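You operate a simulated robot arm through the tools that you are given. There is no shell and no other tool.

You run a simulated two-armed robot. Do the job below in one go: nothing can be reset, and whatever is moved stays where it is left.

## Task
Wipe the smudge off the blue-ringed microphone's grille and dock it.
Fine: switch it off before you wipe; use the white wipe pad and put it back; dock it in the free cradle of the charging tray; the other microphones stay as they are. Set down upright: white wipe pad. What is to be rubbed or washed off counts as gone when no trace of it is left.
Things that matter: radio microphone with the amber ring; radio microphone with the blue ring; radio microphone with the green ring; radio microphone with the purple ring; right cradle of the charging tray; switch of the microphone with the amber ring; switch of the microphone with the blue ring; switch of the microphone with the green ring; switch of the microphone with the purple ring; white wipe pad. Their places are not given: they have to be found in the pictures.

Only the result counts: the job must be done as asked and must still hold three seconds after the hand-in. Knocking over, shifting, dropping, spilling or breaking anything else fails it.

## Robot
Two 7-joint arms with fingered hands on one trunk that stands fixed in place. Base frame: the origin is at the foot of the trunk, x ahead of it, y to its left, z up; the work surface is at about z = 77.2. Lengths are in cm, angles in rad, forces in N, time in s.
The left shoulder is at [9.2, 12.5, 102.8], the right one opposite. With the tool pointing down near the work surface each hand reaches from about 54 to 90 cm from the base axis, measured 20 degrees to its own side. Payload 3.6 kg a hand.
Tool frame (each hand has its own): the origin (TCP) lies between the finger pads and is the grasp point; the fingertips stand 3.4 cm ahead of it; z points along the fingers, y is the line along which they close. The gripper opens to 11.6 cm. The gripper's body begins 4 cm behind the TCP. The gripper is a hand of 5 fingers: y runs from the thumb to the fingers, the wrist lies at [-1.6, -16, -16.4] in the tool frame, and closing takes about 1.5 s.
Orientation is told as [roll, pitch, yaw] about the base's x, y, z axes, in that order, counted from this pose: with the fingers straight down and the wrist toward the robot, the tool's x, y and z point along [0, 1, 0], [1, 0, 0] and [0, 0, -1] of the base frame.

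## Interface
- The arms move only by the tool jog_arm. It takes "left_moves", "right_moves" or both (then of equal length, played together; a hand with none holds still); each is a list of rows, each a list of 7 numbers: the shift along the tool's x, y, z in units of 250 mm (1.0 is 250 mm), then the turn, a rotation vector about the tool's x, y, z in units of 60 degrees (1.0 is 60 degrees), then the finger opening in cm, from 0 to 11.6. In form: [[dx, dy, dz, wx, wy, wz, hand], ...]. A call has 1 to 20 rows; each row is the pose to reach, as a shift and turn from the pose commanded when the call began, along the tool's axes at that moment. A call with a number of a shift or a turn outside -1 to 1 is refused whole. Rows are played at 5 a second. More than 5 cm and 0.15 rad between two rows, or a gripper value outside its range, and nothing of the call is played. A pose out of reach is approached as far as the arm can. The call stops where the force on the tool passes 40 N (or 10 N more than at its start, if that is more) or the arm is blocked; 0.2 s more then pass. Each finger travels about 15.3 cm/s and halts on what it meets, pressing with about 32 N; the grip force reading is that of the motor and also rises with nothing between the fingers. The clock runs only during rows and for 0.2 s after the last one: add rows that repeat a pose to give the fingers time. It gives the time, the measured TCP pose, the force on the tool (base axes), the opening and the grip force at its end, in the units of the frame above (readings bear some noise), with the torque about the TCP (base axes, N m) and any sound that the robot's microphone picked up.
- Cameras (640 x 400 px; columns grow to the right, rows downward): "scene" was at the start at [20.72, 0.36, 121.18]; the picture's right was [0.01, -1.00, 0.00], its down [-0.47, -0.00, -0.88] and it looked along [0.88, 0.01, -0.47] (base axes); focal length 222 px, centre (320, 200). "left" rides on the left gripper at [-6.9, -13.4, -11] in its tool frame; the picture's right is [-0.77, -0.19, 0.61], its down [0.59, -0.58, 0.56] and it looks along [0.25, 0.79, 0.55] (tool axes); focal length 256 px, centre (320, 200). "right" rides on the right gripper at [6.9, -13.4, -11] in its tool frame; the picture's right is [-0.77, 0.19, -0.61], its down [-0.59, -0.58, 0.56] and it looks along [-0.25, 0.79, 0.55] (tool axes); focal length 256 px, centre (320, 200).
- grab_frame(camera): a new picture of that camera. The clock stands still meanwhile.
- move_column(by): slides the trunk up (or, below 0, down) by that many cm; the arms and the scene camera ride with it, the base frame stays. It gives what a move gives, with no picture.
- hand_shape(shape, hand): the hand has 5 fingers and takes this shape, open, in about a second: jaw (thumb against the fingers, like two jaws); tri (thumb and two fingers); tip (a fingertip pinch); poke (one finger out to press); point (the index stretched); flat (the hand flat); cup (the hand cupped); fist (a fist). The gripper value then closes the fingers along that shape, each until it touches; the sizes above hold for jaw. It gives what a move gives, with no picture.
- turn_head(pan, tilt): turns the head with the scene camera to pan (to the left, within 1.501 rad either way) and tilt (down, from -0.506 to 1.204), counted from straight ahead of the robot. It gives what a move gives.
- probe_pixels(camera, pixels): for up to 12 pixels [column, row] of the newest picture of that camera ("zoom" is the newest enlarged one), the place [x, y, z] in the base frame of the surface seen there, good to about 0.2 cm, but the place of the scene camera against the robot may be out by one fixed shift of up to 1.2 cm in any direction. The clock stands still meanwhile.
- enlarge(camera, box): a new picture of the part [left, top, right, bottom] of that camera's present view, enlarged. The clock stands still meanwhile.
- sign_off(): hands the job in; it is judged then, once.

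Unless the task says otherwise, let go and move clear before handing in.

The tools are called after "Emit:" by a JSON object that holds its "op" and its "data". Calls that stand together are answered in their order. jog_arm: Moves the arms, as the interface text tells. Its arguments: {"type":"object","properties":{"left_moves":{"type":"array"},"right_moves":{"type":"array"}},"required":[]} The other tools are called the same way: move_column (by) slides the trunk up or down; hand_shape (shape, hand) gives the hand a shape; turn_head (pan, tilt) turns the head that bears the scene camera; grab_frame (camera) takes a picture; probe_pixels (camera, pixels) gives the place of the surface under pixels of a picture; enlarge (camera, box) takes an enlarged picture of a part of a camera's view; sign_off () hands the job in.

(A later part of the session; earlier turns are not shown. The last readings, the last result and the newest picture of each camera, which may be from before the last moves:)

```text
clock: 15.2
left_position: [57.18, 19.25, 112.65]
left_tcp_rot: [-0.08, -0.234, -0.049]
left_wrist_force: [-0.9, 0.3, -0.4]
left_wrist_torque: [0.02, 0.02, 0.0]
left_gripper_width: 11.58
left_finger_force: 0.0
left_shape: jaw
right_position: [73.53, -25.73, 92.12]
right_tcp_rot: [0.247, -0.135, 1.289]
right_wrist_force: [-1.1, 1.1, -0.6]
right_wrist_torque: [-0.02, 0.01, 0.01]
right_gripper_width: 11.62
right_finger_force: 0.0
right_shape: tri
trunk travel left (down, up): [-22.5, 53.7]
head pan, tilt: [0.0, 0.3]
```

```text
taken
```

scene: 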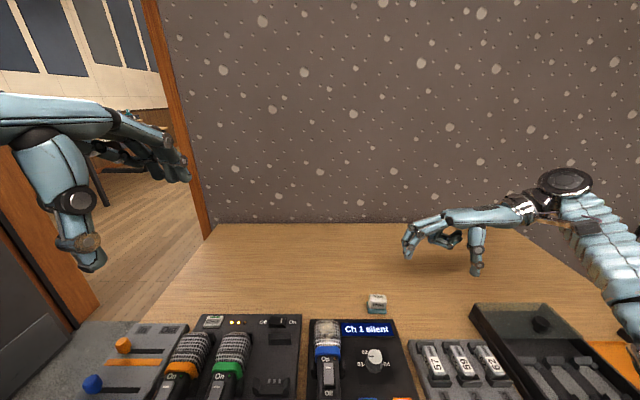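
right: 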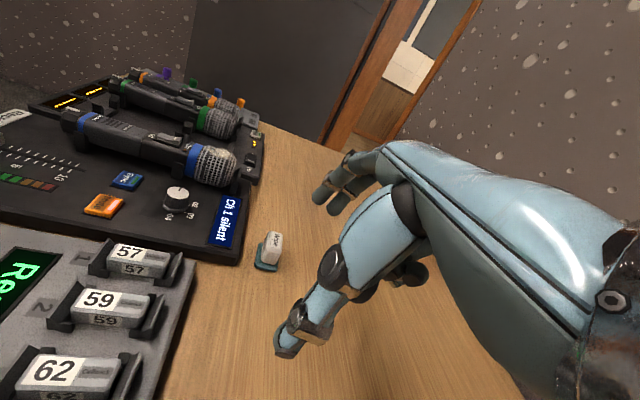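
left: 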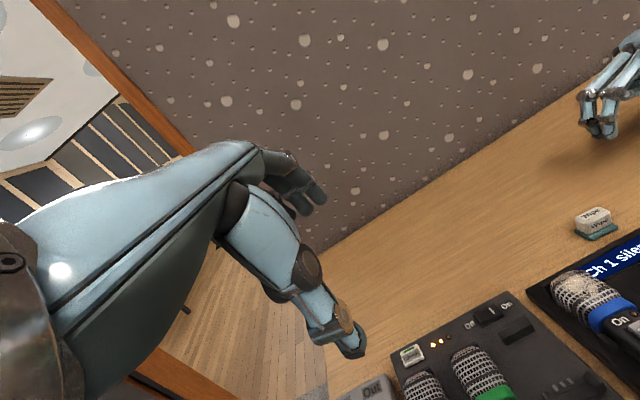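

I'll look at both shoulders/elbows.

Emit:
{"op": "turn_head", "data": {"pan": -0.9, "tilt": 0.6}}

Emit:
{"op": "grab_frame", "data": {"camera": "scene"}}

Emit:
{"op": "turn_head", "data": {"pan": 0.0, "tilt": 1.2}}

Emit:
{"op": "grab_frame", "data": {"camera": "scene"}}

Emit:
{"op": "turn_head", "data": {"pan": 0.9, "tilt": 0.6}}

Emit:
{"op": "grab_frame", "data": {"camera": "scene"}}

```text
clock: 16.4
left_position: [57.03, 19.16, 112.26]
left_tcp_rot: [-0.084, -0.223, -0.051]
left_wrist_force: [0.0, 0.1, -0.1]
left_wrist_torque: [-0.01, -0.03, 0.01]
left_gripper_width: 11.6
left_finger_force: 0.0
left_shape: jaw
right_position: [73.14, -25.75, 92.22]
right_tcp_rot: [0.242, -0.136, 1.289]
right_wrist_force: [0.2, -0.4, 0.0]
right_wrist_torque: [0.01, -0.01, -0.01]
right_gripper_width: 11.59
right_finger_force: 0.0
right_shape: tri
trunk travel left (down, up): [-22.5, 53.7]
head pan, tilt: [-0.901, 0.6]
```

```text
taken
```

scene: 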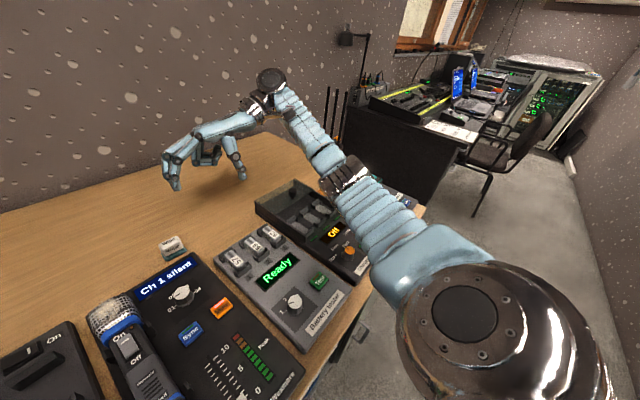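

```text
clock: 17.6
left_position: [57.25, 19.32, 112.32]
left_tcp_rot: [-0.08, -0.227, -0.048]
left_wrist_force: [0.4, -0.3, 0.7]
left_wrist_torque: [0.03, -0.03, -0.01]
left_gripper_width: 11.61
left_finger_force: 0.0
left_shape: jaw
right_position: [73.53, -25.79, 91.92]
right_tcp_rot: [0.246, -0.136, 1.288]
right_wrist_force: [-0.2, 0.2, -0.1]
right_wrist_torque: [0.01, 0.0, -0.03]
right_gripper_width: 11.57
right_finger_force: 0.0
right_shape: tri
trunk travel left (down, up): [-22.5, 53.7]
head pan, tilt: [0.0, 1.201]
```

```text
taken
```

scene: 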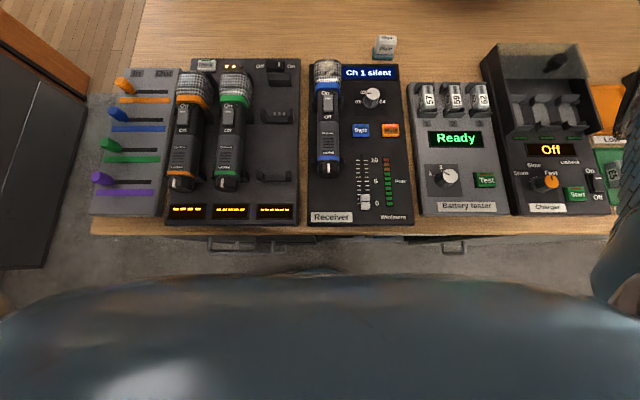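

```text
clock: 18.8
left_position: [57.38, 19.26, 112.26]
left_tcp_rot: [-0.079, -0.225, -0.05]
left_wrist_force: [0.0, -0.5, -0.5]
left_wrist_torque: [-0.02, 0.0, 0.01]
left_gripper_width: 11.58
left_finger_force: 0.1
left_shape: jaw
right_position: [73.6, -25.73, 91.99]
right_tcp_rot: [0.246, -0.134, 1.288]
right_wrist_force: [-0.8, 0.1, -0.8]
right_wrist_torque: [-0.02, 0.02, -0.04]
right_gripper_width: 11.6
right_finger_force: 0.1
right_shape: tri
trunk travel left (down, up): [-22.5, 53.7]
head pan, tilt: [0.901, 0.6]
```

```text
taken
```

scene: 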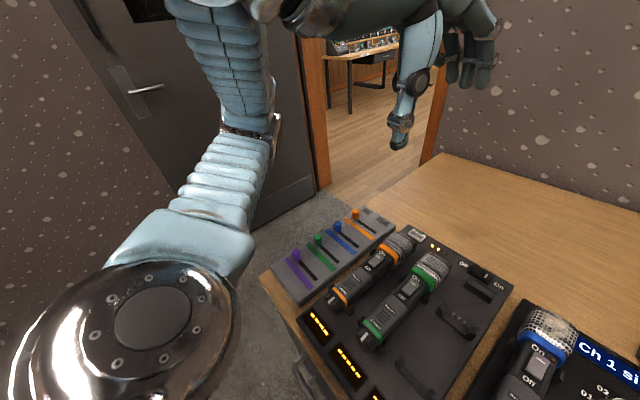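

Nothing obvious is touching; both arms are now still. I'll try a gentle levelling/retract of the right hand.

Emit:
{"op": "jog_arm", "data": {"right_moves": [[0.06, 0, -0.06, 0.043, -0.078, 0, 11.6], [0.12, 0, -0.12, 0.086, -0.157, 0, 11.6], [0.18, 0, -0.18, 0.129, -0.235, 0, 11.6], [0.18, 0, -0.18, 0.129, -0.235, 0, 11.6]]}}

```text
clock: 19.2
left_position: [51.8, 20.8, 117.87]
left_tcp_rot: [-0.123, -0.428, 0.048]
left_wrist_force: [-0.3, -0.2, -0.3]
left_wrist_torque: [0.01, -0.01, 0.06]
left_gripper_width: 11.59
left_finger_force: 0.1
left_shape: jaw
right_position: [69.15, -30.28, 97.65]
right_tcp_rot: [0.221, -0.159, 1.171]
right_wrist_force: [0.1, -0.7, -1.6]
right_wrist_torque: [0.09, -0.01, -0.04]
right_gripper_width: 11.58
right_finger_force: 0.0
right_shape: tri
trunk travel left (down, up): [-22.5, 53.7]
head pan, tilt: [0.901, 0.6]
stopped in row 1 (left hand): the arm was blocked; the commanded pose is now the measured one
```

The left arm was again reported blocked. I'll hold both arms still for a moment and see whether readings settle.

Emit:
{"op": "jog_arm", "data": {"left_moves": [[0, 0, 0, 0, 0, 0, 11.6], [0, 0, 0, 0, 0, 0, 11.6]], "right_moves": [[0, 0, 0, 0, 0, 0, 11.6], [0, 0, 0, 0, 0, 0, 11.6]]}}

Emit:
{"op": "turn_head", "data": {"pan": 0.5, "tilt": 0.1}}

Emit:
{"op": "grab_frame", "data": {"camera": "scene"}}

Emit:
{"op": "turn_head", "data": {"pan": -0.5, "tilt": 0.3}}

Emit:
{"op": "grab_frame", "data": {"camera": "scene"}}

```text
clock: 19.5
left_position: [41.3, 22.83, 123.22]
left_tcp_rot: [-0.241, -0.631, 0.198]
left_wrist_force: [0.8, 0.4, -0.9]
left_wrist_torque: [-0.05, -0.03, -0.03]
left_gripper_width: 11.6
left_finger_force: 0.1
left_shape: jaw
right_position: [61.3, -31.89, 104.17]
right_tcp_rot: [0.191, -0.188, 1.102]
right_wrist_force: [0.9, -0.8, -3.2]
right_wrist_torque: [0.14, 0.08, 0.06]
right_gripper_width: 11.62
right_finger_force: 0.0
right_shape: tri
trunk travel left (down, up): [-22.5, 53.7]
head pan, tilt: [0.901, 0.6]
stopped in row 1 (left hand): the arm was blocked; the commanded pose is now the measured one
```

```text
clock: 20.4
left_position: [40.21, 21.43, 121.35]
left_tcp_rot: [-0.123, -0.503, 0.055]
left_wrist_force: [-4.3, 0.8, -3.5]
left_wrist_torque: [-0.07, -0.25, 0.05]
left_gripper_width: 11.61
left_finger_force: 0.0
left_shape: jaw
right_position: [59.43, -29.87, 102.41]
right_tcp_rot: [0.129, -0.19, 1.199]
right_wrist_force: [-2.7, 1.6, 0.3]
right_wrist_torque: [-0.13, -0.21, -0.2]
right_gripper_width: 11.59
right_finger_force: 0.1
right_shape: tri
trunk travel left (down, up): [-22.5, 53.7]
head pan, tilt: [0.499, 0.099]
```

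```text
taken
```

scene: 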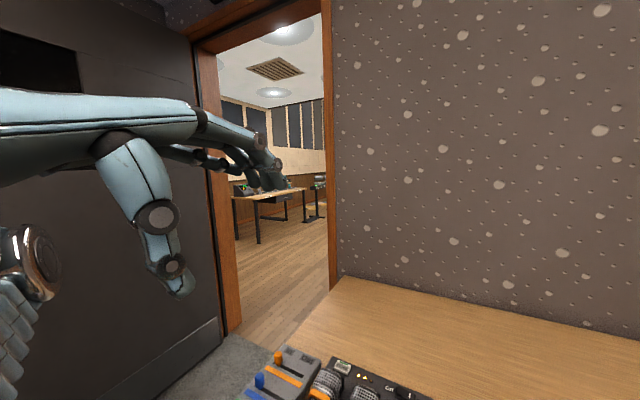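

```text
clock: 21.7
left_position: [33.82, 21.44, 122.78]
left_tcp_rot: [-0.127, -0.556, 0.053]
left_wrist_force: [1.7, 0.1, 0.9]
left_wrist_torque: [-0.02, 0.09, -0.07]
left_gripper_width: 11.61
left_finger_force: 0.0
left_shape: jaw
right_position: [54.06, -29.93, 104.46]
right_tcp_rot: [0.077, -0.21, 1.211]
right_wrist_force: [2.8, -0.8, 0.0]
right_wrist_torque: [0.04, 0.1, 0.12]
right_gripper_width: 11.61
right_finger_force: 0.1
right_shape: tri
trunk travel left (down, up): [-22.5, 53.7]
head pan, tilt: [-0.499, 0.3]
```

```text
taken
```

scene: 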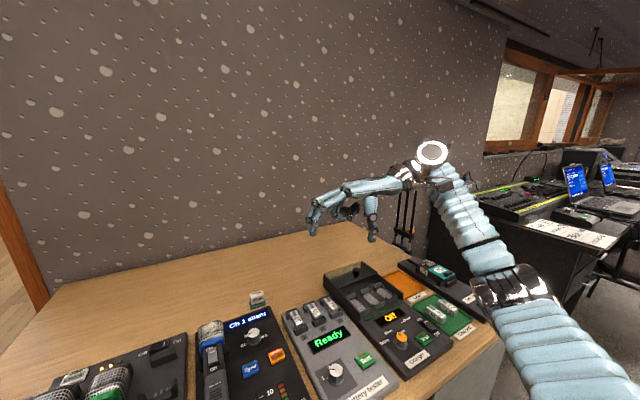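

Both arms drifted back, as if swinging. I'll let time pass with small head moves and check whether they're stable before commanding anything.

Emit:
{"op": "turn_head", "data": {"pan": -0.5, "tilt": 0.35}}

Emit:
{"op": "turn_head", "data": {"pan": 0.0, "tilt": 0.4}}

Emit:
{"op": "grab_frame", "data": {"camera": "scene"}}

Emit:
{"op": "grab_frame", "data": {"camera": "left"}}

Emit:
{"op": "grab_frame", "data": {"camera": "right"}}

```text
clock: 22.3
left_position: [36.97, 22.18, 123.0]
left_tcp_rot: [-0.162, -0.587, 0.104]
left_wrist_force: [-0.5, 0.4, -0.2]
left_wrist_torque: [-0.01, 0.0, -0.02]
left_gripper_width: 11.62
left_finger_force: 0.1
left_shape: jaw
right_position: [57.03, -30.92, 103.5]
right_tcp_rot: [0.138, -0.209, 1.169]
right_wrist_force: [0.3, -0.1, -0.3]
right_wrist_torque: [0.08, 0.03, 0.01]
right_gripper_width: 11.62
right_finger_force: 0.0
right_shape: tri
trunk travel left (down, up): [-22.5, 53.7]
head pan, tilt: [-0.499, 0.351]
```

```text
clock: 23.3
left_position: [36.85, 21.32, 122.17]
left_tcp_rot: [-0.128, -0.53, 0.052]
left_wrist_force: [-0.7, -0.3, -1.0]
left_wrist_torque: [-0.06, -0.07, 0.02]
left_gripper_width: 11.63
left_finger_force: 0.1
left_shape: jaw
right_position: [56.71, -30.06, 103.47]
right_tcp_rot: [0.102, -0.204, 1.202]
right_wrist_force: [-1.4, 0.3, -0.5]
right_wrist_torque: [-0.09, -0.07, -0.08]
right_gripper_width: 11.62
right_finger_force: 0.0
right_shape: tri
trunk travel left (down, up): [-22.5, 53.7]
head pan, tilt: [0.0, 0.4]
```

```text
taken
```

scene: 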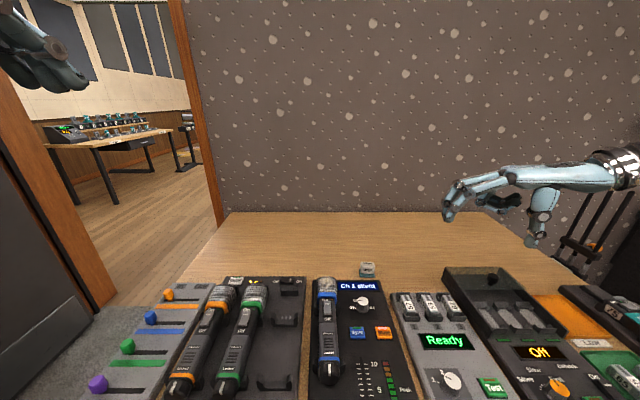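

```text
taken
```

left: 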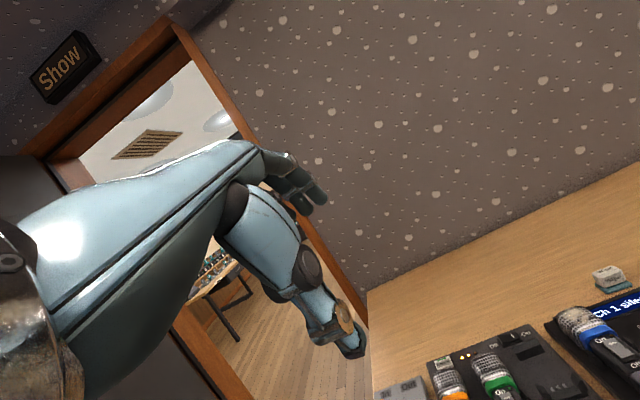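

```text
taken
```

right: 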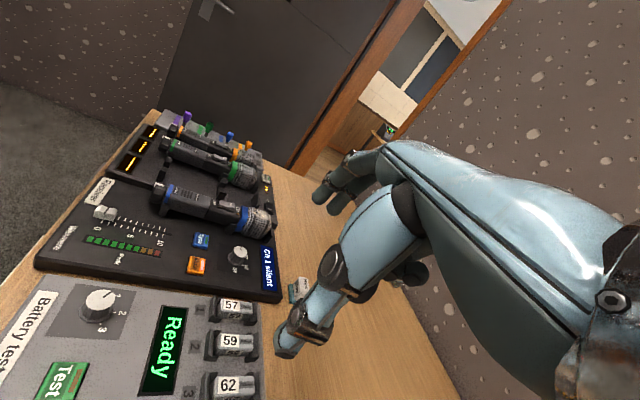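

The arms now seem settled (left [36.9,21.3,122], right [56.7,-30,103.5]), and nothing on the table was touched. I'll test with a small left-arm move alone, back toward its old place.

Emit:
{"op": "jog_arm", "data": {"left_moves": [[0, 0.02, 0.02, 0, 0, 0, 11.6], [0, 0.04, 0.04, 0, 0, 0, 11.6]]}}

```text
clock: 24.0
left_position: [32.18, 19.98, 125.96]
left_tcp_rot: [-0.195, -0.742, 0.037]
left_wrist_force: [0.6, 0.5, -0.3]
left_wrist_torque: [-0.01, 0.0, 0.0]
left_gripper_width: 11.62
left_finger_force: 0.0
left_shape: jaw
left hand out of reach, approached as far as the arm can: row 1, 2
right_position: [54.88, -29.98, 104.15]
right_tcp_rot: [0.086, -0.21, 1.211]
right_wrist_force: [0.6, -0.9, -0.7]
right_wrist_torque: [0.08, 0.06, 0.07]
right_gripper_width: 11.6
right_finger_force: 0.0
right_shape: tri
trunk travel left (down, up): [-22.5, 53.7]
head pan, tilt: [0.0, 0.4]
stopped in row 2 (left hand): the arm was blocked; the commanded pose is now the measured one
```

The left arm says out of reach and moved backward. I'll look directly at the left arm to understand its posture.

Emit:
{"op": "turn_head", "data": {"pan": 1.2, "tilt": 0.3}}

Emit:
{"op": "grab_frame", "data": {"camera": "scene"}}

Emit:
{"op": "turn_head", "data": {"pan": 0.6, "tilt": -0.1}}

Emit:
{"op": "grab_frame", "data": {"camera": "scene"}}

Emit:
{"op": "turn_head", "data": {"pan": -1.2, "tilt": 0.5}}

Emit:
{"op": "grab_frame", "data": {"camera": "scene"}}

```text
clock: 25.4
left_position: [32.03, 19.89, 126.14]
left_tcp_rot: [-0.196, -0.743, 0.037]
left_wrist_force: [0.2, 0.3, -0.5]
left_wrist_torque: [0.0, -0.01, -0.03]
left_gripper_width: 11.62
left_finger_force: 0.0
left_shape: jaw
right_position: [54.89, -29.99, 104.34]
right_tcp_rot: [0.087, -0.211, 1.212]
right_wrist_force: [0.3, 0.0, 0.0]
right_wrist_torque: [0.01, -0.02, -0.01]
right_gripper_width: 11.6
right_finger_force: 0.1
right_shape: tri
trunk travel left (down, up): [-22.5, 53.7]
head pan, tilt: [1.201, 0.3]
```

```text
taken
```

scene: 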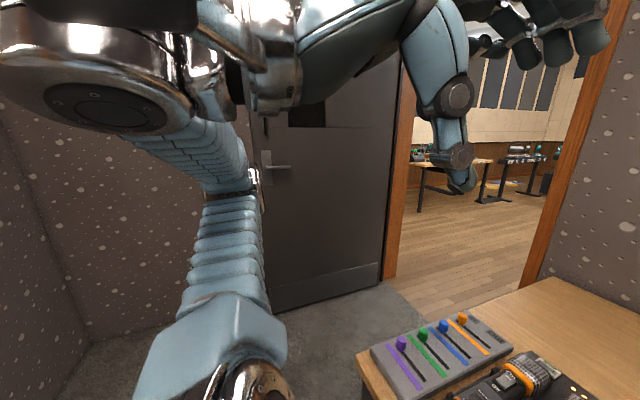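

```text
clock: 26.4
left_position: [32.04, 19.85, 126.1]
left_tcp_rot: [-0.195, -0.744, 0.038]
left_wrist_force: [0.3, 0.5, 0.5]
left_wrist_torque: [-0.01, -0.04, -0.01]
left_gripper_width: 11.6
left_finger_force: 0.0
left_shape: jaw
right_position: [55.01, -29.95, 104.21]
right_tcp_rot: [0.086, -0.211, 1.212]
right_wrist_force: [-0.5, -0.3, -0.4]
right_wrist_torque: [-0.02, 0.04, 0.05]
right_gripper_width: 11.58
right_finger_force: 0.0
right_shape: tri
trunk travel left (down, up): [-22.5, 53.7]
head pan, tilt: [0.6, -0.099]
```

```text
taken
```

scene: 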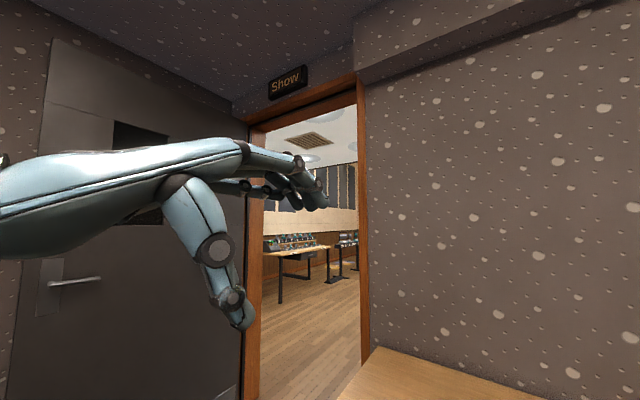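

```text
clock: 28.2
left_position: [31.91, 19.85, 126.08]
left_tcp_rot: [-0.196, -0.744, 0.037]
left_wrist_force: [0.7, 0.2, 0.3]
left_wrist_torque: [0.01, 0.01, -0.03]
left_gripper_width: 11.61
left_finger_force: 0.1
left_shape: jaw
right_position: [54.88, -29.94, 104.09]
right_tcp_rot: [0.087, -0.212, 1.211]
right_wrist_force: [0.1, -0.3, 0.3]
right_wrist_torque: [0.01, -0.01, -0.01]
right_gripper_width: 11.6
right_finger_force: 0.0
right_shape: tri
trunk travel left (down, up): [-22.5, 53.7]
head pan, tilt: [-1.201, 0.499]
```

```text
taken
```

scene: 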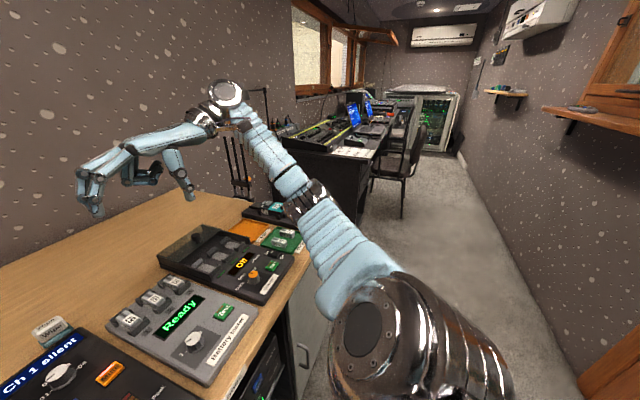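

Both are stable now. I'll test a small right-hand move with levelling.

Emit:
{"op": "jog_arm", "data": {"right_moves": [[0.0, 0, 0, 0.06, -0.02, 0.03, 11.6], [0.0, 0, 0, 0.12, -0.04, 0.06, 11.6]]}}

```text
clock: 28.8
left_position: [32.14, 19.99, 126.07]
left_tcp_rot: [-0.195, -0.745, 0.036]
left_wrist_force: [0.1, 0.4, 0.4]
left_wrist_torque: [0.0, 0.01, -0.01]
left_gripper_width: 11.59
left_finger_force: 0.1
left_shape: jaw
right_position: [54.85, -29.92, 104.18]
right_tcp_rot: [0.054, -0.08, 1.157]
right_wrist_force: [0.0, 0.4, 1.1]
right_wrist_torque: [0.0, 0.04, -0.02]
right_gripper_width: 11.58
right_finger_force: 0.0
right_shape: tri
trunk travel left (down, up): [-22.5, 53.7]
head pan, tilt: [-1.201, 0.499]
```

That tracked well. Now I'll yaw back toward 0 while moving toward the pad.

Emit:
{"op": "jog_arm", "data": {"right_moves": [[-0.012, 0.06, 0.01, 0.038, -0.026, 0.12, 11.6], [-0.024, 0.12, 0.02, 0.076, -0.052, 0.24, 11.6], [-0.036, 0.18, 0.03, 0.076, -0.052, 0.37, 11.6], [-0.048, 0.24, 0.04, 0.07, -0.06, 0.5, 11.6], [-0.06, 0.3, 0.05, 0.065, -0.066, 0.63, 11.6], [-0.072, 0.36, 0.06, 0.06, -0.07, 0.76, 11.6], [-0.084, 0.42, 0.07, 0.055, -0.074, 0.89, 11.6], [-0.096, 0.479, 0.08, 0.05, -0.078, 1.0, 11.6], [-0.096, 0.479, 0.08, 0.05, -0.078, 1.0, 11.6]]}}

```text
clock: 30.8
left_position: [31.92, 19.92, 126.2]
left_tcp_rot: [-0.196, -0.744, 0.038]
left_wrist_force: [0.3, 0.6, 0.7]
left_wrist_torque: [-0.02, -0.02, 0.02]
left_gripper_width: 11.59
left_finger_force: 0.0
left_shape: jaw
right_position: [61.88, -19.76, 103.16]
right_tcp_rot: [0.005, 0.009, 0.107]
right_wrist_force: [0.3, 0.5, -1.0]
right_wrist_torque: [0.02, 0.02, 0.03]
right_gripper_width: 11.58
right_finger_force: 0.0
right_shape: tri
trunk travel left (down, up): [-22.5, 53.7]
head pan, tilt: [-1.201, 0.499]
```

Yaw nearly 0. Now move above the pad with a narrower opening.

Emit:
{"op": "jog_arm", "data": {"right_moves": [[0.05, 0.12, 0.1, 0, 0, 0.03, 8], [0.1, 0.24, 0.2, 0, 0, 0.06, 6], [0.15, 0.37, 0.3, 0, 0, 0.102, 5], [0.203, 0.492, 0.4, 0, 0, 0.102, 5], [0.203, 0.492, 0.55, 0, 0, 0.102, 5], [0.203, 0.492, 0.688, 0, 0, 0.102, 5], [0.203, 0.492, 0.688, 0, 0, 0.102, 5]]}}

Emit:
{"op": "grab_frame", "data": {"camera": "right"}}

Emit:
{"op": "turn_head", "data": {"pan": -0.3, "tilt": 0.6}}

Emit:
{"op": "grab_frame", "data": {"camera": "scene"}}

Emit:
{"op": "enlarge", "data": {"camera": "right", "box": [220, 160, 380, 360]}}

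```text
clock: 32.4
left_position: [31.97, 19.89, 126.14]
left_tcp_rot: [-0.196, -0.742, 0.036]
left_wrist_force: [-0.3, -0.9, 0.1]
left_wrist_torque: [-0.03, 0.03, 0.01]
left_gripper_width: 11.61
left_finger_force: 0.1
left_shape: jaw
right_position: [73.27, -13.21, 85.65]
right_tcp_rot: [0.005, 0.009, 0.004]
right_wrist_force: [0.0, -1.1, 0.1]
right_wrist_torque: [-0.01, 0.03, -0.02]
right_gripper_width: 5.03
right_finger_force: 0.1
right_shape: tri
trunk travel left (down, up): [-22.5, 53.7]
head pan, tilt: [-1.201, 0.499]
```

```text
taken
```

right: 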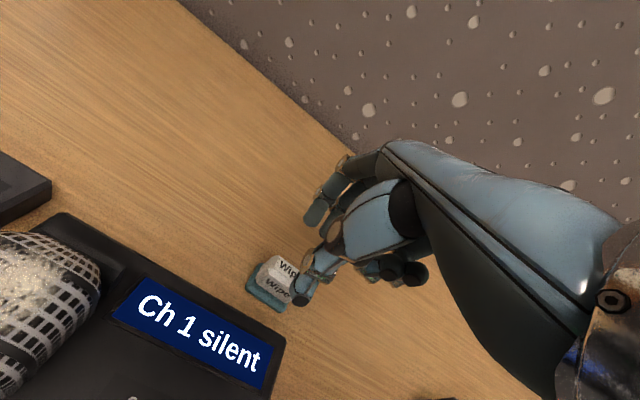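

```text
clock: 33.6
left_position: [32.04, 19.93, 126.17]
left_tcp_rot: [-0.196, -0.743, 0.036]
left_wrist_force: [-0.3, 0.3, 0.3]
left_wrist_torque: [0.01, -0.04, 0.0]
left_gripper_width: 11.59
left_finger_force: 0.0
left_shape: jaw
right_position: [73.28, -13.27, 85.82]
right_tcp_rot: [0.002, 0.011, 0.004]
right_wrist_force: [-0.4, 0.0, 0.5]
right_wrist_torque: [0.01, 0.02, 0.01]
right_gripper_width: 5.02
right_finger_force: 0.1
right_shape: tri
trunk travel left (down, up): [-22.5, 53.7]
head pan, tilt: [-0.3, 0.6]
```

```text
taken
```

scene: 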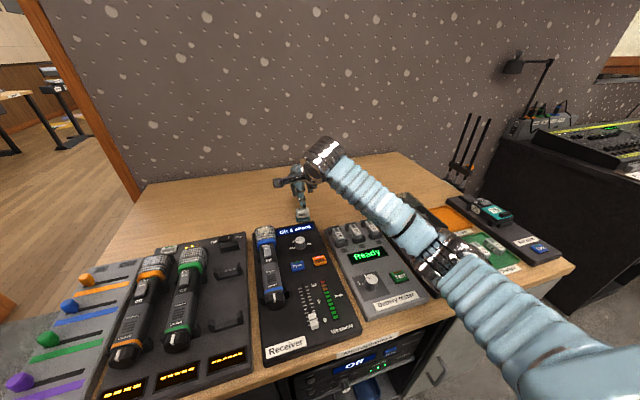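

```text
2.00 times, centred on (300, 260) of right
```

zoom: 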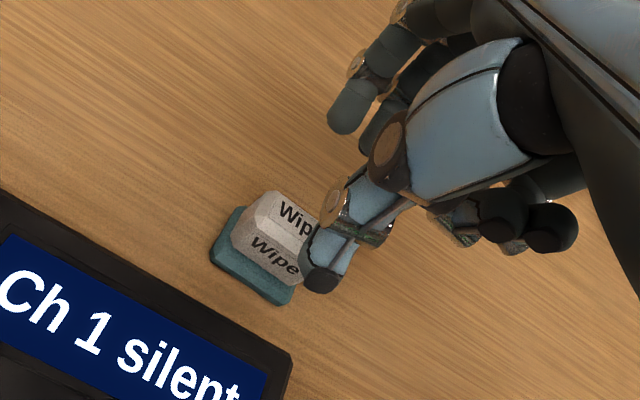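

Good view. I'll probe the thumb tip, index tip, pad corners and panel edge in this zoom.

Emit:
{"op": "probe_pixels", "data": {"camera": "zoom", "pixels": [[320, 275], [310, 285], [335, 285], [345, 110], [345, 130], [378, 145], [265, 195], [240, 235], [270, 230], [230, 260], [285, 350], [180, 265]]}}

Emit:
{"op": "probe_pixels", "data": {"camera": "right", "pixels": [[20, 262], [50, 250], [20, 290], [60, 320], [92, 268], [10, 245], [75, 252], [30, 330], [300, 290]]}}

Emit:
{"op": "enlarge", "data": {"camera": "right", "box": [0, 200, 160, 400]}}

```text
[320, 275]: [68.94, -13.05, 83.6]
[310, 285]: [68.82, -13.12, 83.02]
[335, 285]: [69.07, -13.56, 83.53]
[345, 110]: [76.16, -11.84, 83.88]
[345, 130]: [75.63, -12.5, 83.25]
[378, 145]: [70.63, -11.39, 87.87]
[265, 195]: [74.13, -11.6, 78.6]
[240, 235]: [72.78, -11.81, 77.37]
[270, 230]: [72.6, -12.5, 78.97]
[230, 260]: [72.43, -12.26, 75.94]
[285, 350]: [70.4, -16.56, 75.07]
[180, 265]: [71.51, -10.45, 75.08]
```

```text
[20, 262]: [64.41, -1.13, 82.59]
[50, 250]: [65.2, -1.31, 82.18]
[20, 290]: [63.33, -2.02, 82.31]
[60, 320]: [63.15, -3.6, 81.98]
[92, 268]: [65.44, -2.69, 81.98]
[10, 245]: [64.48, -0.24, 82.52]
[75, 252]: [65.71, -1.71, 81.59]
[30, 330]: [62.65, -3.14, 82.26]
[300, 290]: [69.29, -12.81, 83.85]
```

```text
2.00 times, centred on (80, 300) of right
```

zoom: 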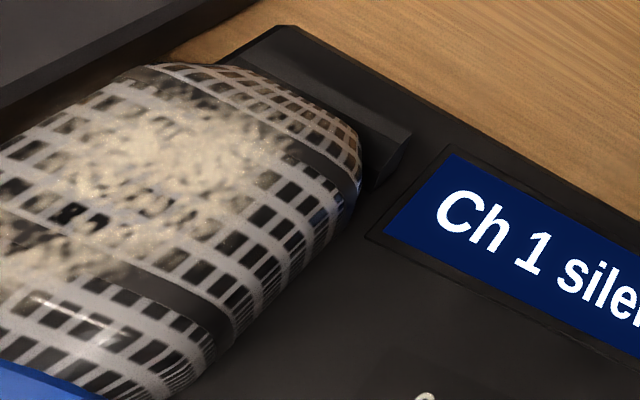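

The grille close-up shows the smudge over its top. I'll probe a grid on the grille for its shape and the smudge's extent.

Emit:
{"op": "probe_pixels", "data": {"camera": "zoom", "pixels": [[60, 110], [120, 80], [60, 180], [120, 220], [180, 260], [220, 330], [150, 370], [200, 150], [260, 140], [300, 180], [330, 220], [250, 270]]}}

Emit:
{"op": "probe_pixels", "data": {"camera": "zoom", "pixels": [[10, 260], [40, 320], [100, 330], [300, 110], [345, 160], [180, 70], [390, 150], [20, 385]]}}

```text
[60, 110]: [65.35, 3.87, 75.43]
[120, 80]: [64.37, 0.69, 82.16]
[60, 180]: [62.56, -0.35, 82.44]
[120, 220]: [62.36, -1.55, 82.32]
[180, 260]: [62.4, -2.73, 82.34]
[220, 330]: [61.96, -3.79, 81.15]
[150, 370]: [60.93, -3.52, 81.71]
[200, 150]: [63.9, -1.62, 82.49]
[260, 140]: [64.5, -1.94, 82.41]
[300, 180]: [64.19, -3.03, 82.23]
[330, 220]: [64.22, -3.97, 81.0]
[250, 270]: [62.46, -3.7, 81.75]
```

```text
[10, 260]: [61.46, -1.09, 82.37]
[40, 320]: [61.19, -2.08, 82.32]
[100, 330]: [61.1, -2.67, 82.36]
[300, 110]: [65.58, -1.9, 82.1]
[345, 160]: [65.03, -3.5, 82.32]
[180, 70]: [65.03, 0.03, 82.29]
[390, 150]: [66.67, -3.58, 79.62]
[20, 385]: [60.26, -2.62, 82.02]
```

The grille's top is flat at z≈82.4 (x 60.5–65.5, y 0.7…-3), so a flat wipe will work. I'll descend over the pad with a 4 cm opening.

Emit:
{"op": "jog_arm", "data": {"right_moves": [[-0.004, 0.01, 0.05, 0, 0, 0, 4], [-0.008, 0.012, 0.1, 0, 0, 0, 4], [-0.008, 0.012, 0.15, 0, 0, 0, 4], [-0.008, 0.012, 0.15, 0, 0, 0, 4]]}}

Emit:
{"op": "enlarge", "data": {"camera": "right", "box": [240, 180, 360, 330]}}

Emit:
{"op": "probe_pixels", "data": {"camera": "zoom", "pixels": [[355, 310], [300, 180], [250, 230]]}}

```text
clock: 34.6
left_position: [32.01, 19.96, 126.25]
left_tcp_rot: [-0.196, -0.744, 0.036]
left_wrist_force: [-0.3, 0.1, 0.5]
left_wrist_torque: [0.01, 0.02, 0.03]
left_gripper_width: 11.58
left_finger_force: 0.1
left_shape: jaw
right_position: [73.43, -13.32, 82.04]
right_tcp_rot: [0.004, 0.01, 0.004]
right_wrist_force: [0.0, 0.5, 0.2]
right_wrist_torque: [0.03, 0.0, -0.01]
right_gripper_width: 4.05
right_finger_force: 0.1
right_shape: tri
trunk travel left (down, up): [-22.5, 53.7]
head pan, tilt: [-0.3, 0.6]
```

```text
2.67 times, centred on (300, 255) of right
```

zoom: 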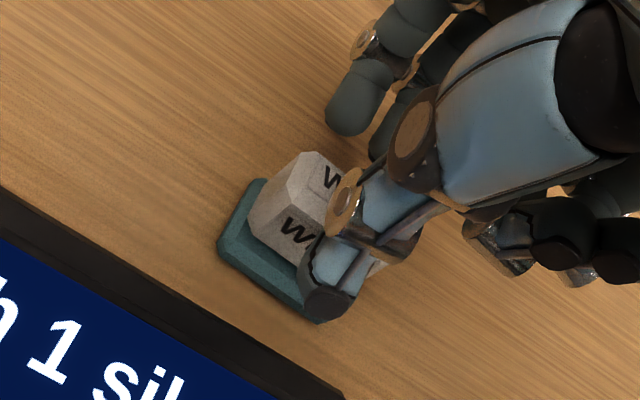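

```text
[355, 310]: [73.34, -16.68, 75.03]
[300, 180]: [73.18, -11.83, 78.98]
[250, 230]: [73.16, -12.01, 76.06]
```

Aligned. Lower about 1.2 cm more, then close.

Emit:
{"op": "jog_arm", "data": {"right_moves": [[0, 0, 0.02, 0, 0, 0, 4], [0, 0, 0.036, 0, 0, 0, 4], [0, 0, 0.048, 0, 0, 0, 4], [0, 0, 0.048, 0, 0, 0, 4]]}}

Emit:
{"op": "enlarge", "data": {"camera": "right", "box": [240, 180, 360, 330]}}

```text
clock: 35.6
left_position: [32.08, 20.08, 126.12]
left_tcp_rot: [-0.196, -0.744, 0.04]
left_wrist_force: [-0.9, 0.4, 0.5]
left_wrist_torque: [0.02, 0.0, -0.01]
left_gripper_width: 11.6
left_finger_force: 0.0
left_shape: jaw
right_position: [73.62, -13.36, 80.7]
right_tcp_rot: [0.003, 0.01, 0.004]
right_wrist_force: [0.2, 1.0, 0.5]
right_wrist_torque: [0.0, 0.03, 0.0]
right_gripper_width: 4.04
right_finger_force: 0.0
right_shape: tri
trunk travel left (down, up): [-22.5, 53.7]
head pan, tilt: [-0.3, 0.6]
```

```text
2.67 times, centred on (300, 255) of right
```

zoom: 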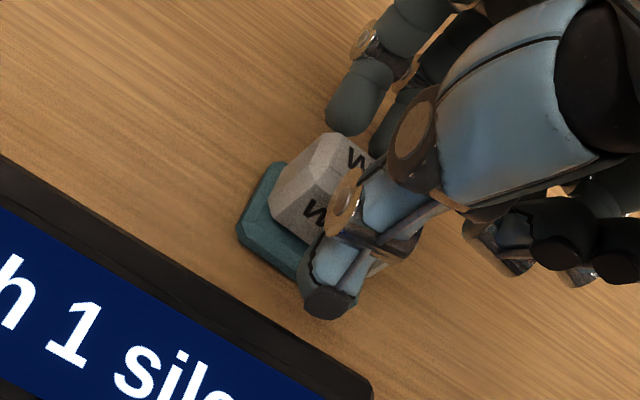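

Now close on the pad.

Emit:
{"op": "jog_arm", "data": {"right_moves": [[0, 0, 0, 0, 0, 0, 3], [0, 0, 0, 0, 0, 0, 2], [0, 0, 0, 0, 0, 0, 1], [0, 0, 0, 0, 0, 0, 0], [0, 0, 0, 0, 0, 0, 0], [0, 0, 0, 0, 0, 0, 0], [0, 0, 0, 0, 0, 0, 0]]}}

Emit:
{"op": "enlarge", "data": {"camera": "right", "box": [240, 180, 360, 330]}}

```text
clock: 37.2
left_position: [32.03, 20.02, 126.05]
left_tcp_rot: [-0.196, -0.743, 0.036]
left_wrist_force: [-1.3, 0.5, 0.1]
left_wrist_torque: [0.01, 0.01, 0.0]
left_gripper_width: 11.61
left_finger_force: 0.1
left_shape: jaw
right_position: [73.62, -13.37, 80.91]
right_tcp_rot: [0.004, 0.01, 0.003]
right_wrist_force: [0.0, 0.4, -0.5]
right_wrist_torque: [0.04, 0.01, 0.0]
right_gripper_width: 1.56
right_finger_force: 32.8
right_shape: tri
trunk travel left (down, up): [-22.5, 53.7]
head pan, tilt: [-0.3, 0.6]
```

```text
2.67 times, centred on (300, 255) of right
```

zoom: 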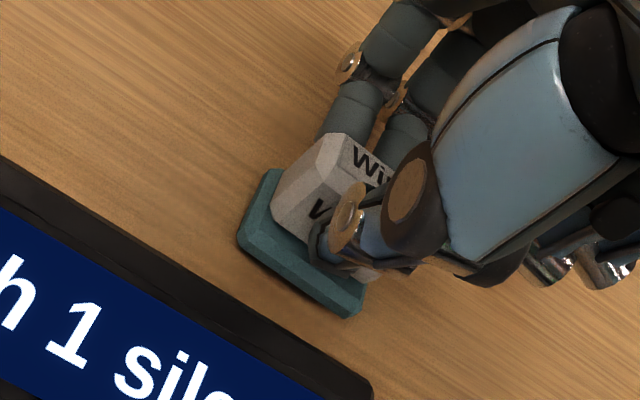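

The pad is gripped (33 N). Lift slowly and check whether the teal plate stays.

Emit:
{"op": "jog_arm", "data": {"right_moves": [[0, 0, -0.02, 0, 0, 0, 0], [0, 0, -0.06, 0, 0, 0, 0], [0, 0, -0.12, 0, 0, 0, 0], [0, 0, -0.2, 0, 0, 0, 0], [0, 0, -0.2, 0, 0, 0, 0]]}}

Emit:
{"op": "enlarge", "data": {"camera": "right", "box": [200, 180, 360, 360]}}

```text
clock: 38.4
left_position: [31.91, 19.98, 126.01]
left_tcp_rot: [-0.196, -0.743, 0.037]
left_wrist_force: [-0.1, 0.4, 0.1]
left_wrist_torque: [-0.01, -0.05, -0.01]
left_gripper_width: 11.63
left_finger_force: 0.0
left_shape: jaw
right_position: [73.74, -13.57, 85.85]
right_tcp_rot: [0.005, 0.011, 0.005]
right_wrist_force: [0.1, 0.9, 0.3]
right_wrist_torque: [-0.02, 0.03, 0.0]
right_gripper_width: 1.55
right_finger_force: 32.6
right_shape: tri
trunk travel left (down, up): [-22.5, 53.7]
head pan, tilt: [-0.3, 0.6]
```

```text
2.22 times, centred on (280, 270) of right
```

zoom: 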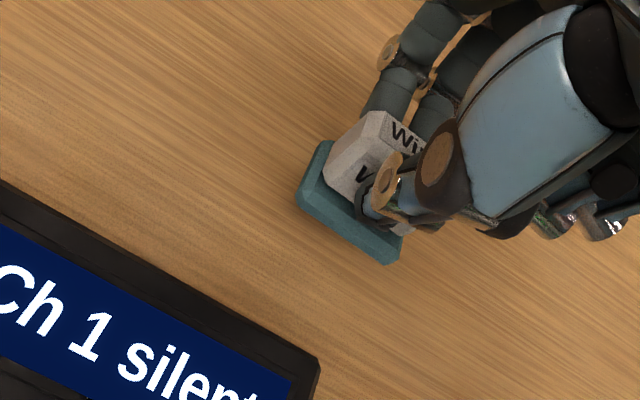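

The teal sole comes with the pad, so it's the wiping face (its bottom ≈5.75 cm below the TCP). I'll carry it up and over to above the grille.

Emit:
{"op": "jog_arm", "data": {"right_moves": [[0, 0, -0.12, 0, 0, 0, 0], [0.06, -0.05, -0.22, 0, 0, 0, 0], [0.17, -0.15, -0.24, 0, 0, 0, 0], [0.28, -0.25, -0.24, 0, 0, 0, 0], [0.39, -0.34, -0.24, 0, 0, 0, 0], [0.496, -0.428, -0.24, 0, 0, 0, 0], [0.496, -0.428, -0.24, 0, 0, 0, 0]]}}

Emit:
{"op": "grab_frame", "data": {"camera": "right"}}

Emit:
{"op": "turn_head", "data": {"pan": 0.1, "tilt": 0.7}}

Emit:
{"op": "grab_frame", "data": {"camera": "scene"}}

```text
clock: 40.0
left_position: [32.08, 19.93, 126.15]
left_tcp_rot: [-0.195, -0.746, 0.037]
left_wrist_force: [0.2, -0.2, 0.0]
left_wrist_torque: [0.03, -0.01, 0.02]
left_gripper_width: 11.57
left_finger_force: 0.1
left_shape: jaw
right_position: [62.85, -1.18, 92.12]
right_tcp_rot: [0.005, 0.011, 0.002]
right_wrist_force: [0.8, -0.3, 0.5]
right_wrist_torque: [-0.01, 0.02, 0.0]
right_gripper_width: 1.53
right_finger_force: 32.0
right_shape: tri
trunk travel left (down, up): [-22.5, 53.7]
head pan, tilt: [-0.3, 0.6]
```

```text
taken
```

right: 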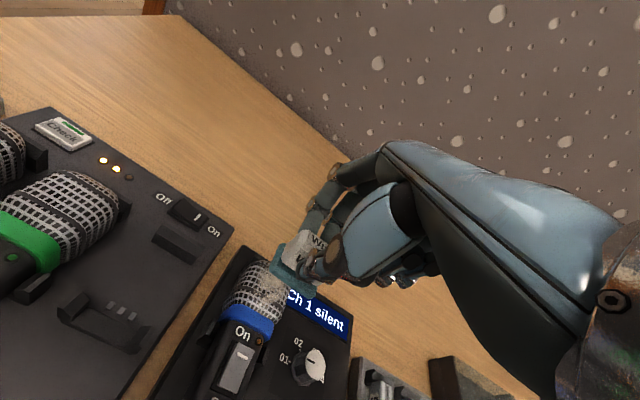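

```text
clock: 40.8
left_position: [32.06, 19.9, 126.06]
left_tcp_rot: [-0.193, -0.744, 0.035]
left_wrist_force: [-0.1, 0.1, -0.3]
left_wrist_torque: [-0.01, 0.0, -0.01]
left_gripper_width: 11.59
left_finger_force: 0.0
left_shape: jaw
right_position: [62.87, -1.08, 92.14]
right_tcp_rot: [0.004, 0.011, 0.003]
right_wrist_force: [-0.5, -0.3, -0.5]
right_wrist_torque: [0.0, 0.02, -0.02]
right_gripper_width: 1.54
right_finger_force: 31.8
right_shape: tri
trunk travel left (down, up): [-22.5, 53.7]
head pan, tilt: [0.099, 0.7]
```

```text
taken
```

scene: 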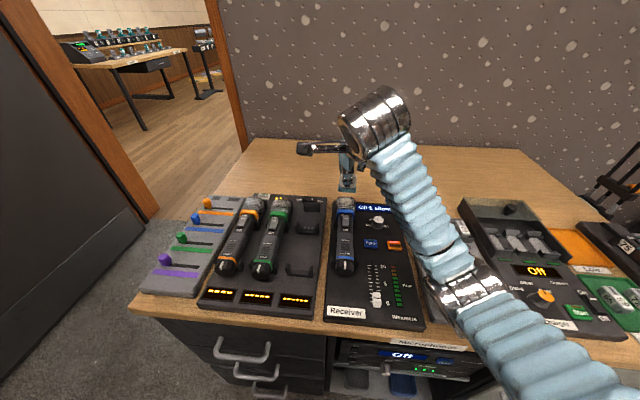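

The pad hovers over the grille. Enlarge the scene to see pad vs grille.

Emit:
{"op": "enlarge", "data": {"camera": "scene", "box": [310, 160, 400, 230]}}

Emit:
{"op": "enlarge", "data": {"camera": "right", "box": [200, 200, 360, 340]}}

```text
5.71 times, centred on (355, 195) of scene
```

zoom: 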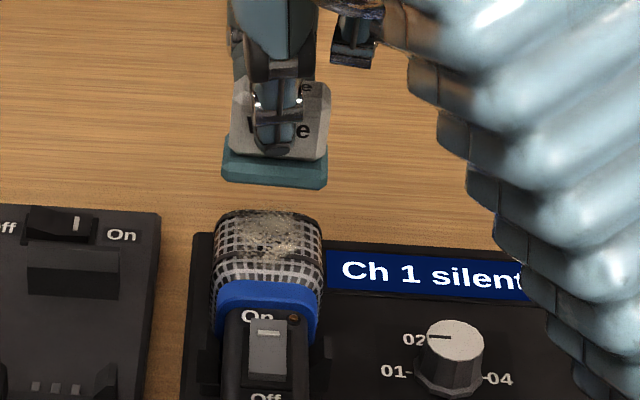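

```text
2.86 times, centred on (280, 270) of right
```

zoom: 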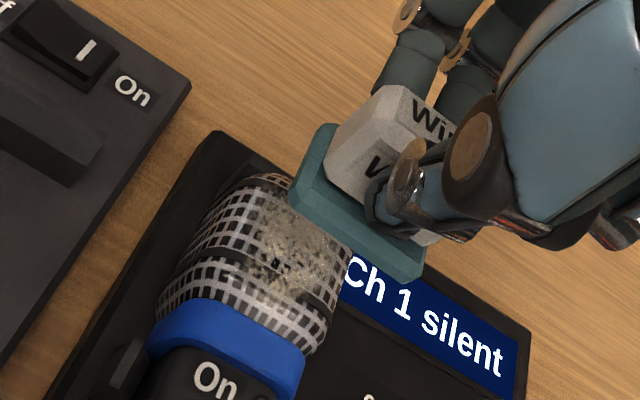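

Pad and grille are aligned. Lower to just above the grille, then small steps to contact.

Emit:
{"op": "jog_arm", "data": {"right_moves": [[0, 0, 0.06, 0, 0, 0, 0], [0, 0, 0.11, 0, 0, 0, 0], [0, 0, 0.135, 0, 0, 0, 0], [0, 0, 0.145, 0, 0, 0, 0], [0, 0, 0.149, 0, 0, 0, 0], [0, 0, 0.149, 0, 0, 0, 0]]}}

Emit:
{"op": "enlarge", "data": {"camera": "right", "box": [200, 200, 360, 340]}}

```text
clock: 42.2
left_position: [32.1, 19.92, 126.11]
left_tcp_rot: [-0.197, -0.743, 0.037]
left_wrist_force: [-0.6, 0.0, -0.4]
left_wrist_torque: [0.02, 0.03, 0.02]
left_gripper_width: 11.59
left_finger_force: 0.0
left_shape: jaw
right_position: [62.99, -1.13, 88.17]
right_tcp_rot: [0.005, 0.01, 0.004]
right_wrist_force: [0.0, 0.7, 0.1]
right_wrist_torque: [-0.05, -0.01, 0.03]
right_gripper_width: 1.54
right_finger_force: 32.1
right_shape: tri
trunk travel left (down, up): [-22.5, 53.7]
head pan, tilt: [0.099, 0.7]
```

```text
2.86 times, centred on (280, 270) of right
```

zoom: 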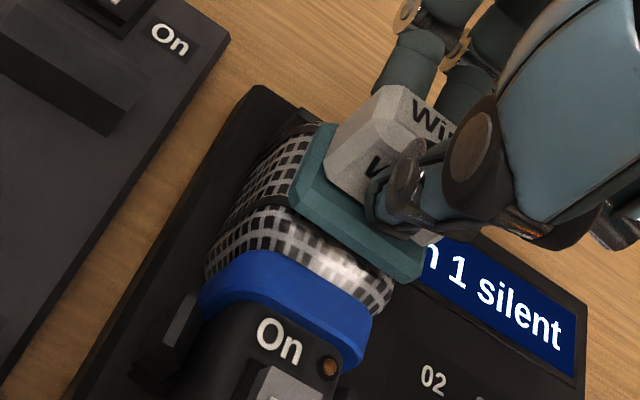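

Just about touching. Step down 0.5 mm at a time watching force.

Emit:
{"op": "jog_arm", "data": {"right_moves": [[0, 0, 0.002, 0, 0, 0, 0], [0, 0, 0.004, 0, 0, 0, 0], [0, 0, 0.006, 0, 0, 0, 0], [0, 0, 0.008, 0, 0, 0, 0]]}}

```text
clock: 43.2
left_position: [31.89, 19.92, 126.07]
left_tcp_rot: [-0.195, -0.744, 0.035]
left_wrist_force: [-0.8, -0.1, -0.2]
left_wrist_torque: [-0.02, -0.04, 0.03]
left_gripper_width: 11.59
left_finger_force: 0.1
left_shape: jaw
right_position: [62.95, -1.02, 88.1]
right_tcp_rot: [0.002, 0.009, 0.004]
right_wrist_force: [-0.2, 0.2, -0.9]
right_wrist_torque: [-0.03, 0.0, -0.02]
right_gripper_width: 1.55
right_finger_force: 32.0
right_shape: tri
trunk travel left (down, up): [-22.5, 53.7]
head pan, tilt: [0.099, 0.7]
```

Emit:
{"op": "jog_arm", "data": {"right_moves": [[0, 0, 0.003, 0, 0, 0, 0], [0, 0, 0.006, 0, 0, 0, 0], [0, 0, 0.006, 0, 0, 0, 0]]}}

```text
clock: 44.0
left_position: [31.95, 19.94, 126.23]
left_tcp_rot: [-0.196, -0.744, 0.037]
left_wrist_force: [-0.8, 0.3, 0.2]
left_wrist_torque: [0.01, -0.02, 0.0]
left_gripper_width: 11.6
left_finger_force: 0.0
left_shape: jaw
right_position: [62.92, -1.11, 87.91]
right_tcp_rot: [0.004, 0.01, 0.003]
right_wrist_force: [1.1, 0.7, 2.2]
right_wrist_torque: [-0.01, -0.06, -0.05]
right_gripper_width: 1.56
right_finger_force: 32.2
right_shape: tri
trunk travel left (down, up): [-22.5, 53.7]
head pan, tilt: [0.099, 0.7]
```

Contact force ≈2 N. I'll add a hair more pressure and stroke sideways (y) ±1.2 cm, at a few x positions.

Emit:
{"op": "jog_arm", "data": {"right_moves": [[0, 0, 0.003, 0, 0, 0, 0], [0.024, 0, 0.003, 0, 0, 0, 0], [0.048, 0, 0.003, 0, 0, 0, 0], [0.02, 0, 0.003, 0, 0, 0, 0], [-0.01, 0, 0.003, 0, 0, 0, 0], [-0.048, 0, 0.003, 0, 0, 0, 0], [-0.02, 0, 0.003, 0, 0, 0, 0], [0, 0, 0.003, 0, 0, 0, 0]]}}

Emit:
{"op": "enlarge", "data": {"camera": "right", "box": [200, 200, 360, 340]}}

```text
clock: 45.8
left_position: [32.02, 19.94, 126.13]
left_tcp_rot: [-0.196, -0.745, 0.036]
left_wrist_force: [-0.4, 0.5, -0.1]
left_wrist_torque: [0.01, -0.01, 0.02]
left_gripper_width: 11.59
left_finger_force: 0.0
left_shape: jaw
right_position: [62.84, -0.96, 87.75]
right_tcp_rot: [0.005, 0.01, 0.003]
right_wrist_force: [-0.8, -2.3, 6.8]
right_wrist_torque: [-0.11, -0.09, 0.0]
right_gripper_width: 1.56
right_finger_force: 32.1
right_shape: tri
trunk travel left (down, up): [-22.5, 53.7]
head pan, tilt: [0.099, 0.7]
```

```text
2.86 times, centred on (280, 270) of right
```

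zoom: 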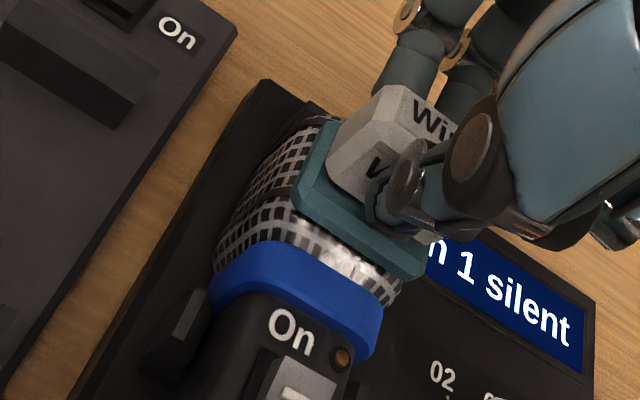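

About 7 N and the mic hasn't moved. Continue with strokes shifted forward and back in x.

Emit:
{"op": "jog_arm", "data": {"right_moves": [[0, 0.024, 0, 0, 0, 0, 0], [0, 0.048, 0, 0, 0, 0, 0], [0.03, 0.048, 0, 0, 0, 0, 0], [0.05, 0.048, 0, 0, 0, 0, 0], [0.02, 0.048, 0, 0, 0, 0, 0], [-0.01, 0.048, 0, 0, 0, 0, 0], [-0.05, 0.048, 0, 0, 0, 0, 0], [-0.02, 0.048, 0, 0, 0, 0, 0], [0, 0.024, 0, 0, 0, 0, 0], [0, -0.01, 0, 0, 0, 0, 0], [0, -0.036, 0, 0, 0, 0, 0], [0.03, -0.036, 0, 0, 0, 0, 0], [0.05, -0.036, 0, 0, 0, 0, 0], [0.01, -0.036, 0, 0, 0, 0, 0], [-0.03, -0.036, 0, 0, 0, 0, 0], [-0.05, -0.036, 0, 0, 0, 0, 0], [-0.02, -0.02, 0, 0, 0, 0, 0], [0, 0, 0, 0, 0, 0, 0]]}}

Emit:
{"op": "jog_arm", "data": {"right_moves": [[0, 0, -0.02, 0, 0, 0, 0], [0, 0, -0.08, 0, 0, 0, 0], [0, 0.06, -0.18, 0, 0, 0, 0], [-0.1, 0.16, -0.22, 0, 0, 0, 0], [-0.2, 0.16, -0.22, 0, 0, 0, 0], [-0.2, 0.16, -0.22, 0, 0, 0, 0]]}}

Emit:
{"op": "enlarge", "data": {"camera": "right", "box": [80, 200, 300, 400]}}

Emit:
{"op": "enlarge", "data": {"camera": "scene", "box": [310, 160, 400, 230]}}

```text
clock: 49.6
left_position: [31.87, 19.96, 126.23]
left_tcp_rot: [-0.195, -0.745, 0.035]
left_wrist_force: [0.3, 0.7, 0.0]
left_wrist_torque: [0.0, -0.02, 0.01]
left_gripper_width: 11.62
left_finger_force: 0.0
left_shape: jaw
right_position: [62.96, -1.16, 87.87]
right_tcp_rot: [0.002, 0.009, 0.002]
right_wrist_force: [-1.1, -2.0, 6.8]
right_wrist_torque: [-0.08, -0.04, -0.02]
right_gripper_width: 1.57
right_finger_force: 32.5
right_shape: tri
trunk travel left (down, up): [-22.5, 53.7]
head pan, tilt: [0.099, 0.7]
```

```text
clock: 51.0
left_position: [32.04, 20.09, 126.09]
left_tcp_rot: [-0.198, -0.743, 0.038]
left_wrist_force: [0.2, -0.7, -0.2]
left_wrist_torque: [0.02, 0.01, 0.01]
left_gripper_width: 11.6
left_finger_force: 0.0
left_shape: jaw
right_position: [67.21, -6.1, 93.21]
right_tcp_rot: [0.004, 0.01, 0.006]
right_wrist_force: [0.4, 0.5, -0.9]
right_wrist_torque: [0.01, -0.01, -0.01]
right_gripper_width: 1.57
right_finger_force: 31.9
right_shape: tri
trunk travel left (down, up): [-22.5, 53.7]
head pan, tilt: [0.099, 0.7]
```

```text
2.00 times, centred on (190, 300) of right
```

zoom: 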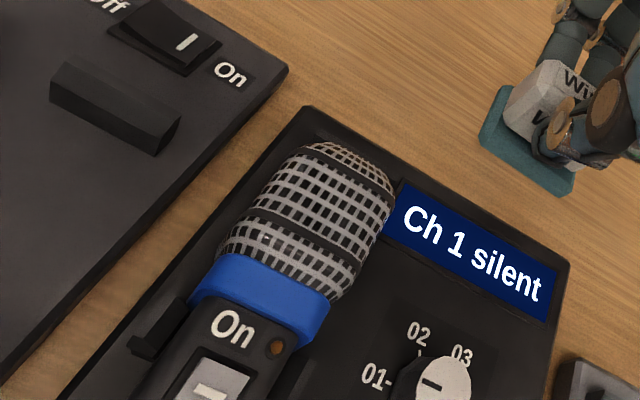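

```text
5.71 times, centred on (355, 195) of scene
```

zoom: 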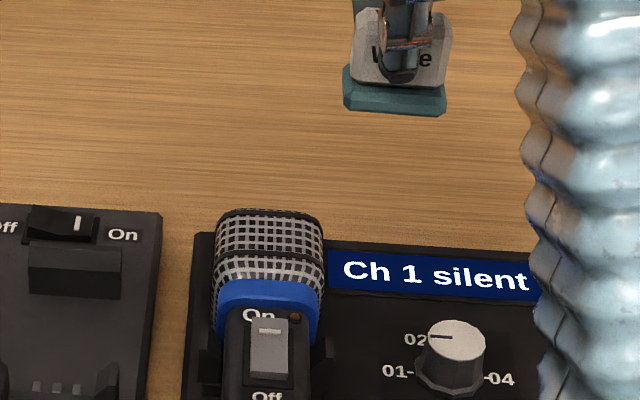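

The smudge looks gone. I'll zoom in tighter to check for traces.

Emit:
{"op": "enlarge", "data": {"camera": "right", "box": [180, 260, 250, 320]}}

Emit:
{"op": "enlarge", "data": {"camera": "scene", "box": [340, 192, 360, 216]}}

```text
6.67 times, centred on (215, 290) of right
```

zoom: 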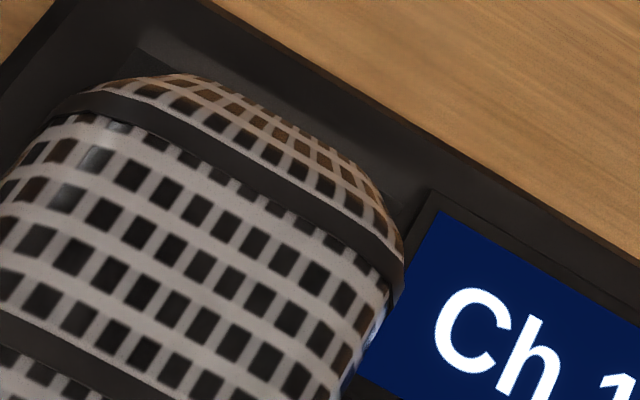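

```text
16.00 times, centred on (350, 204) of scene
```

zoom: 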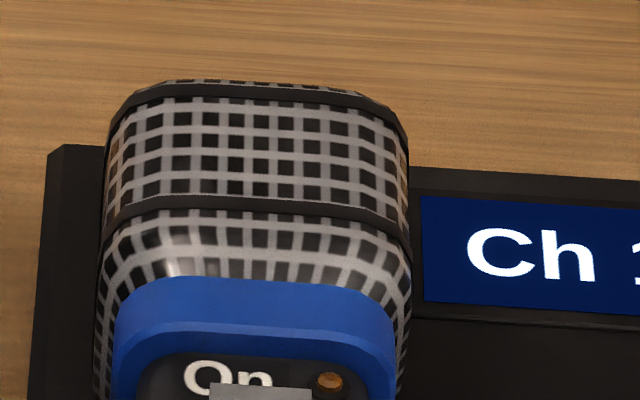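

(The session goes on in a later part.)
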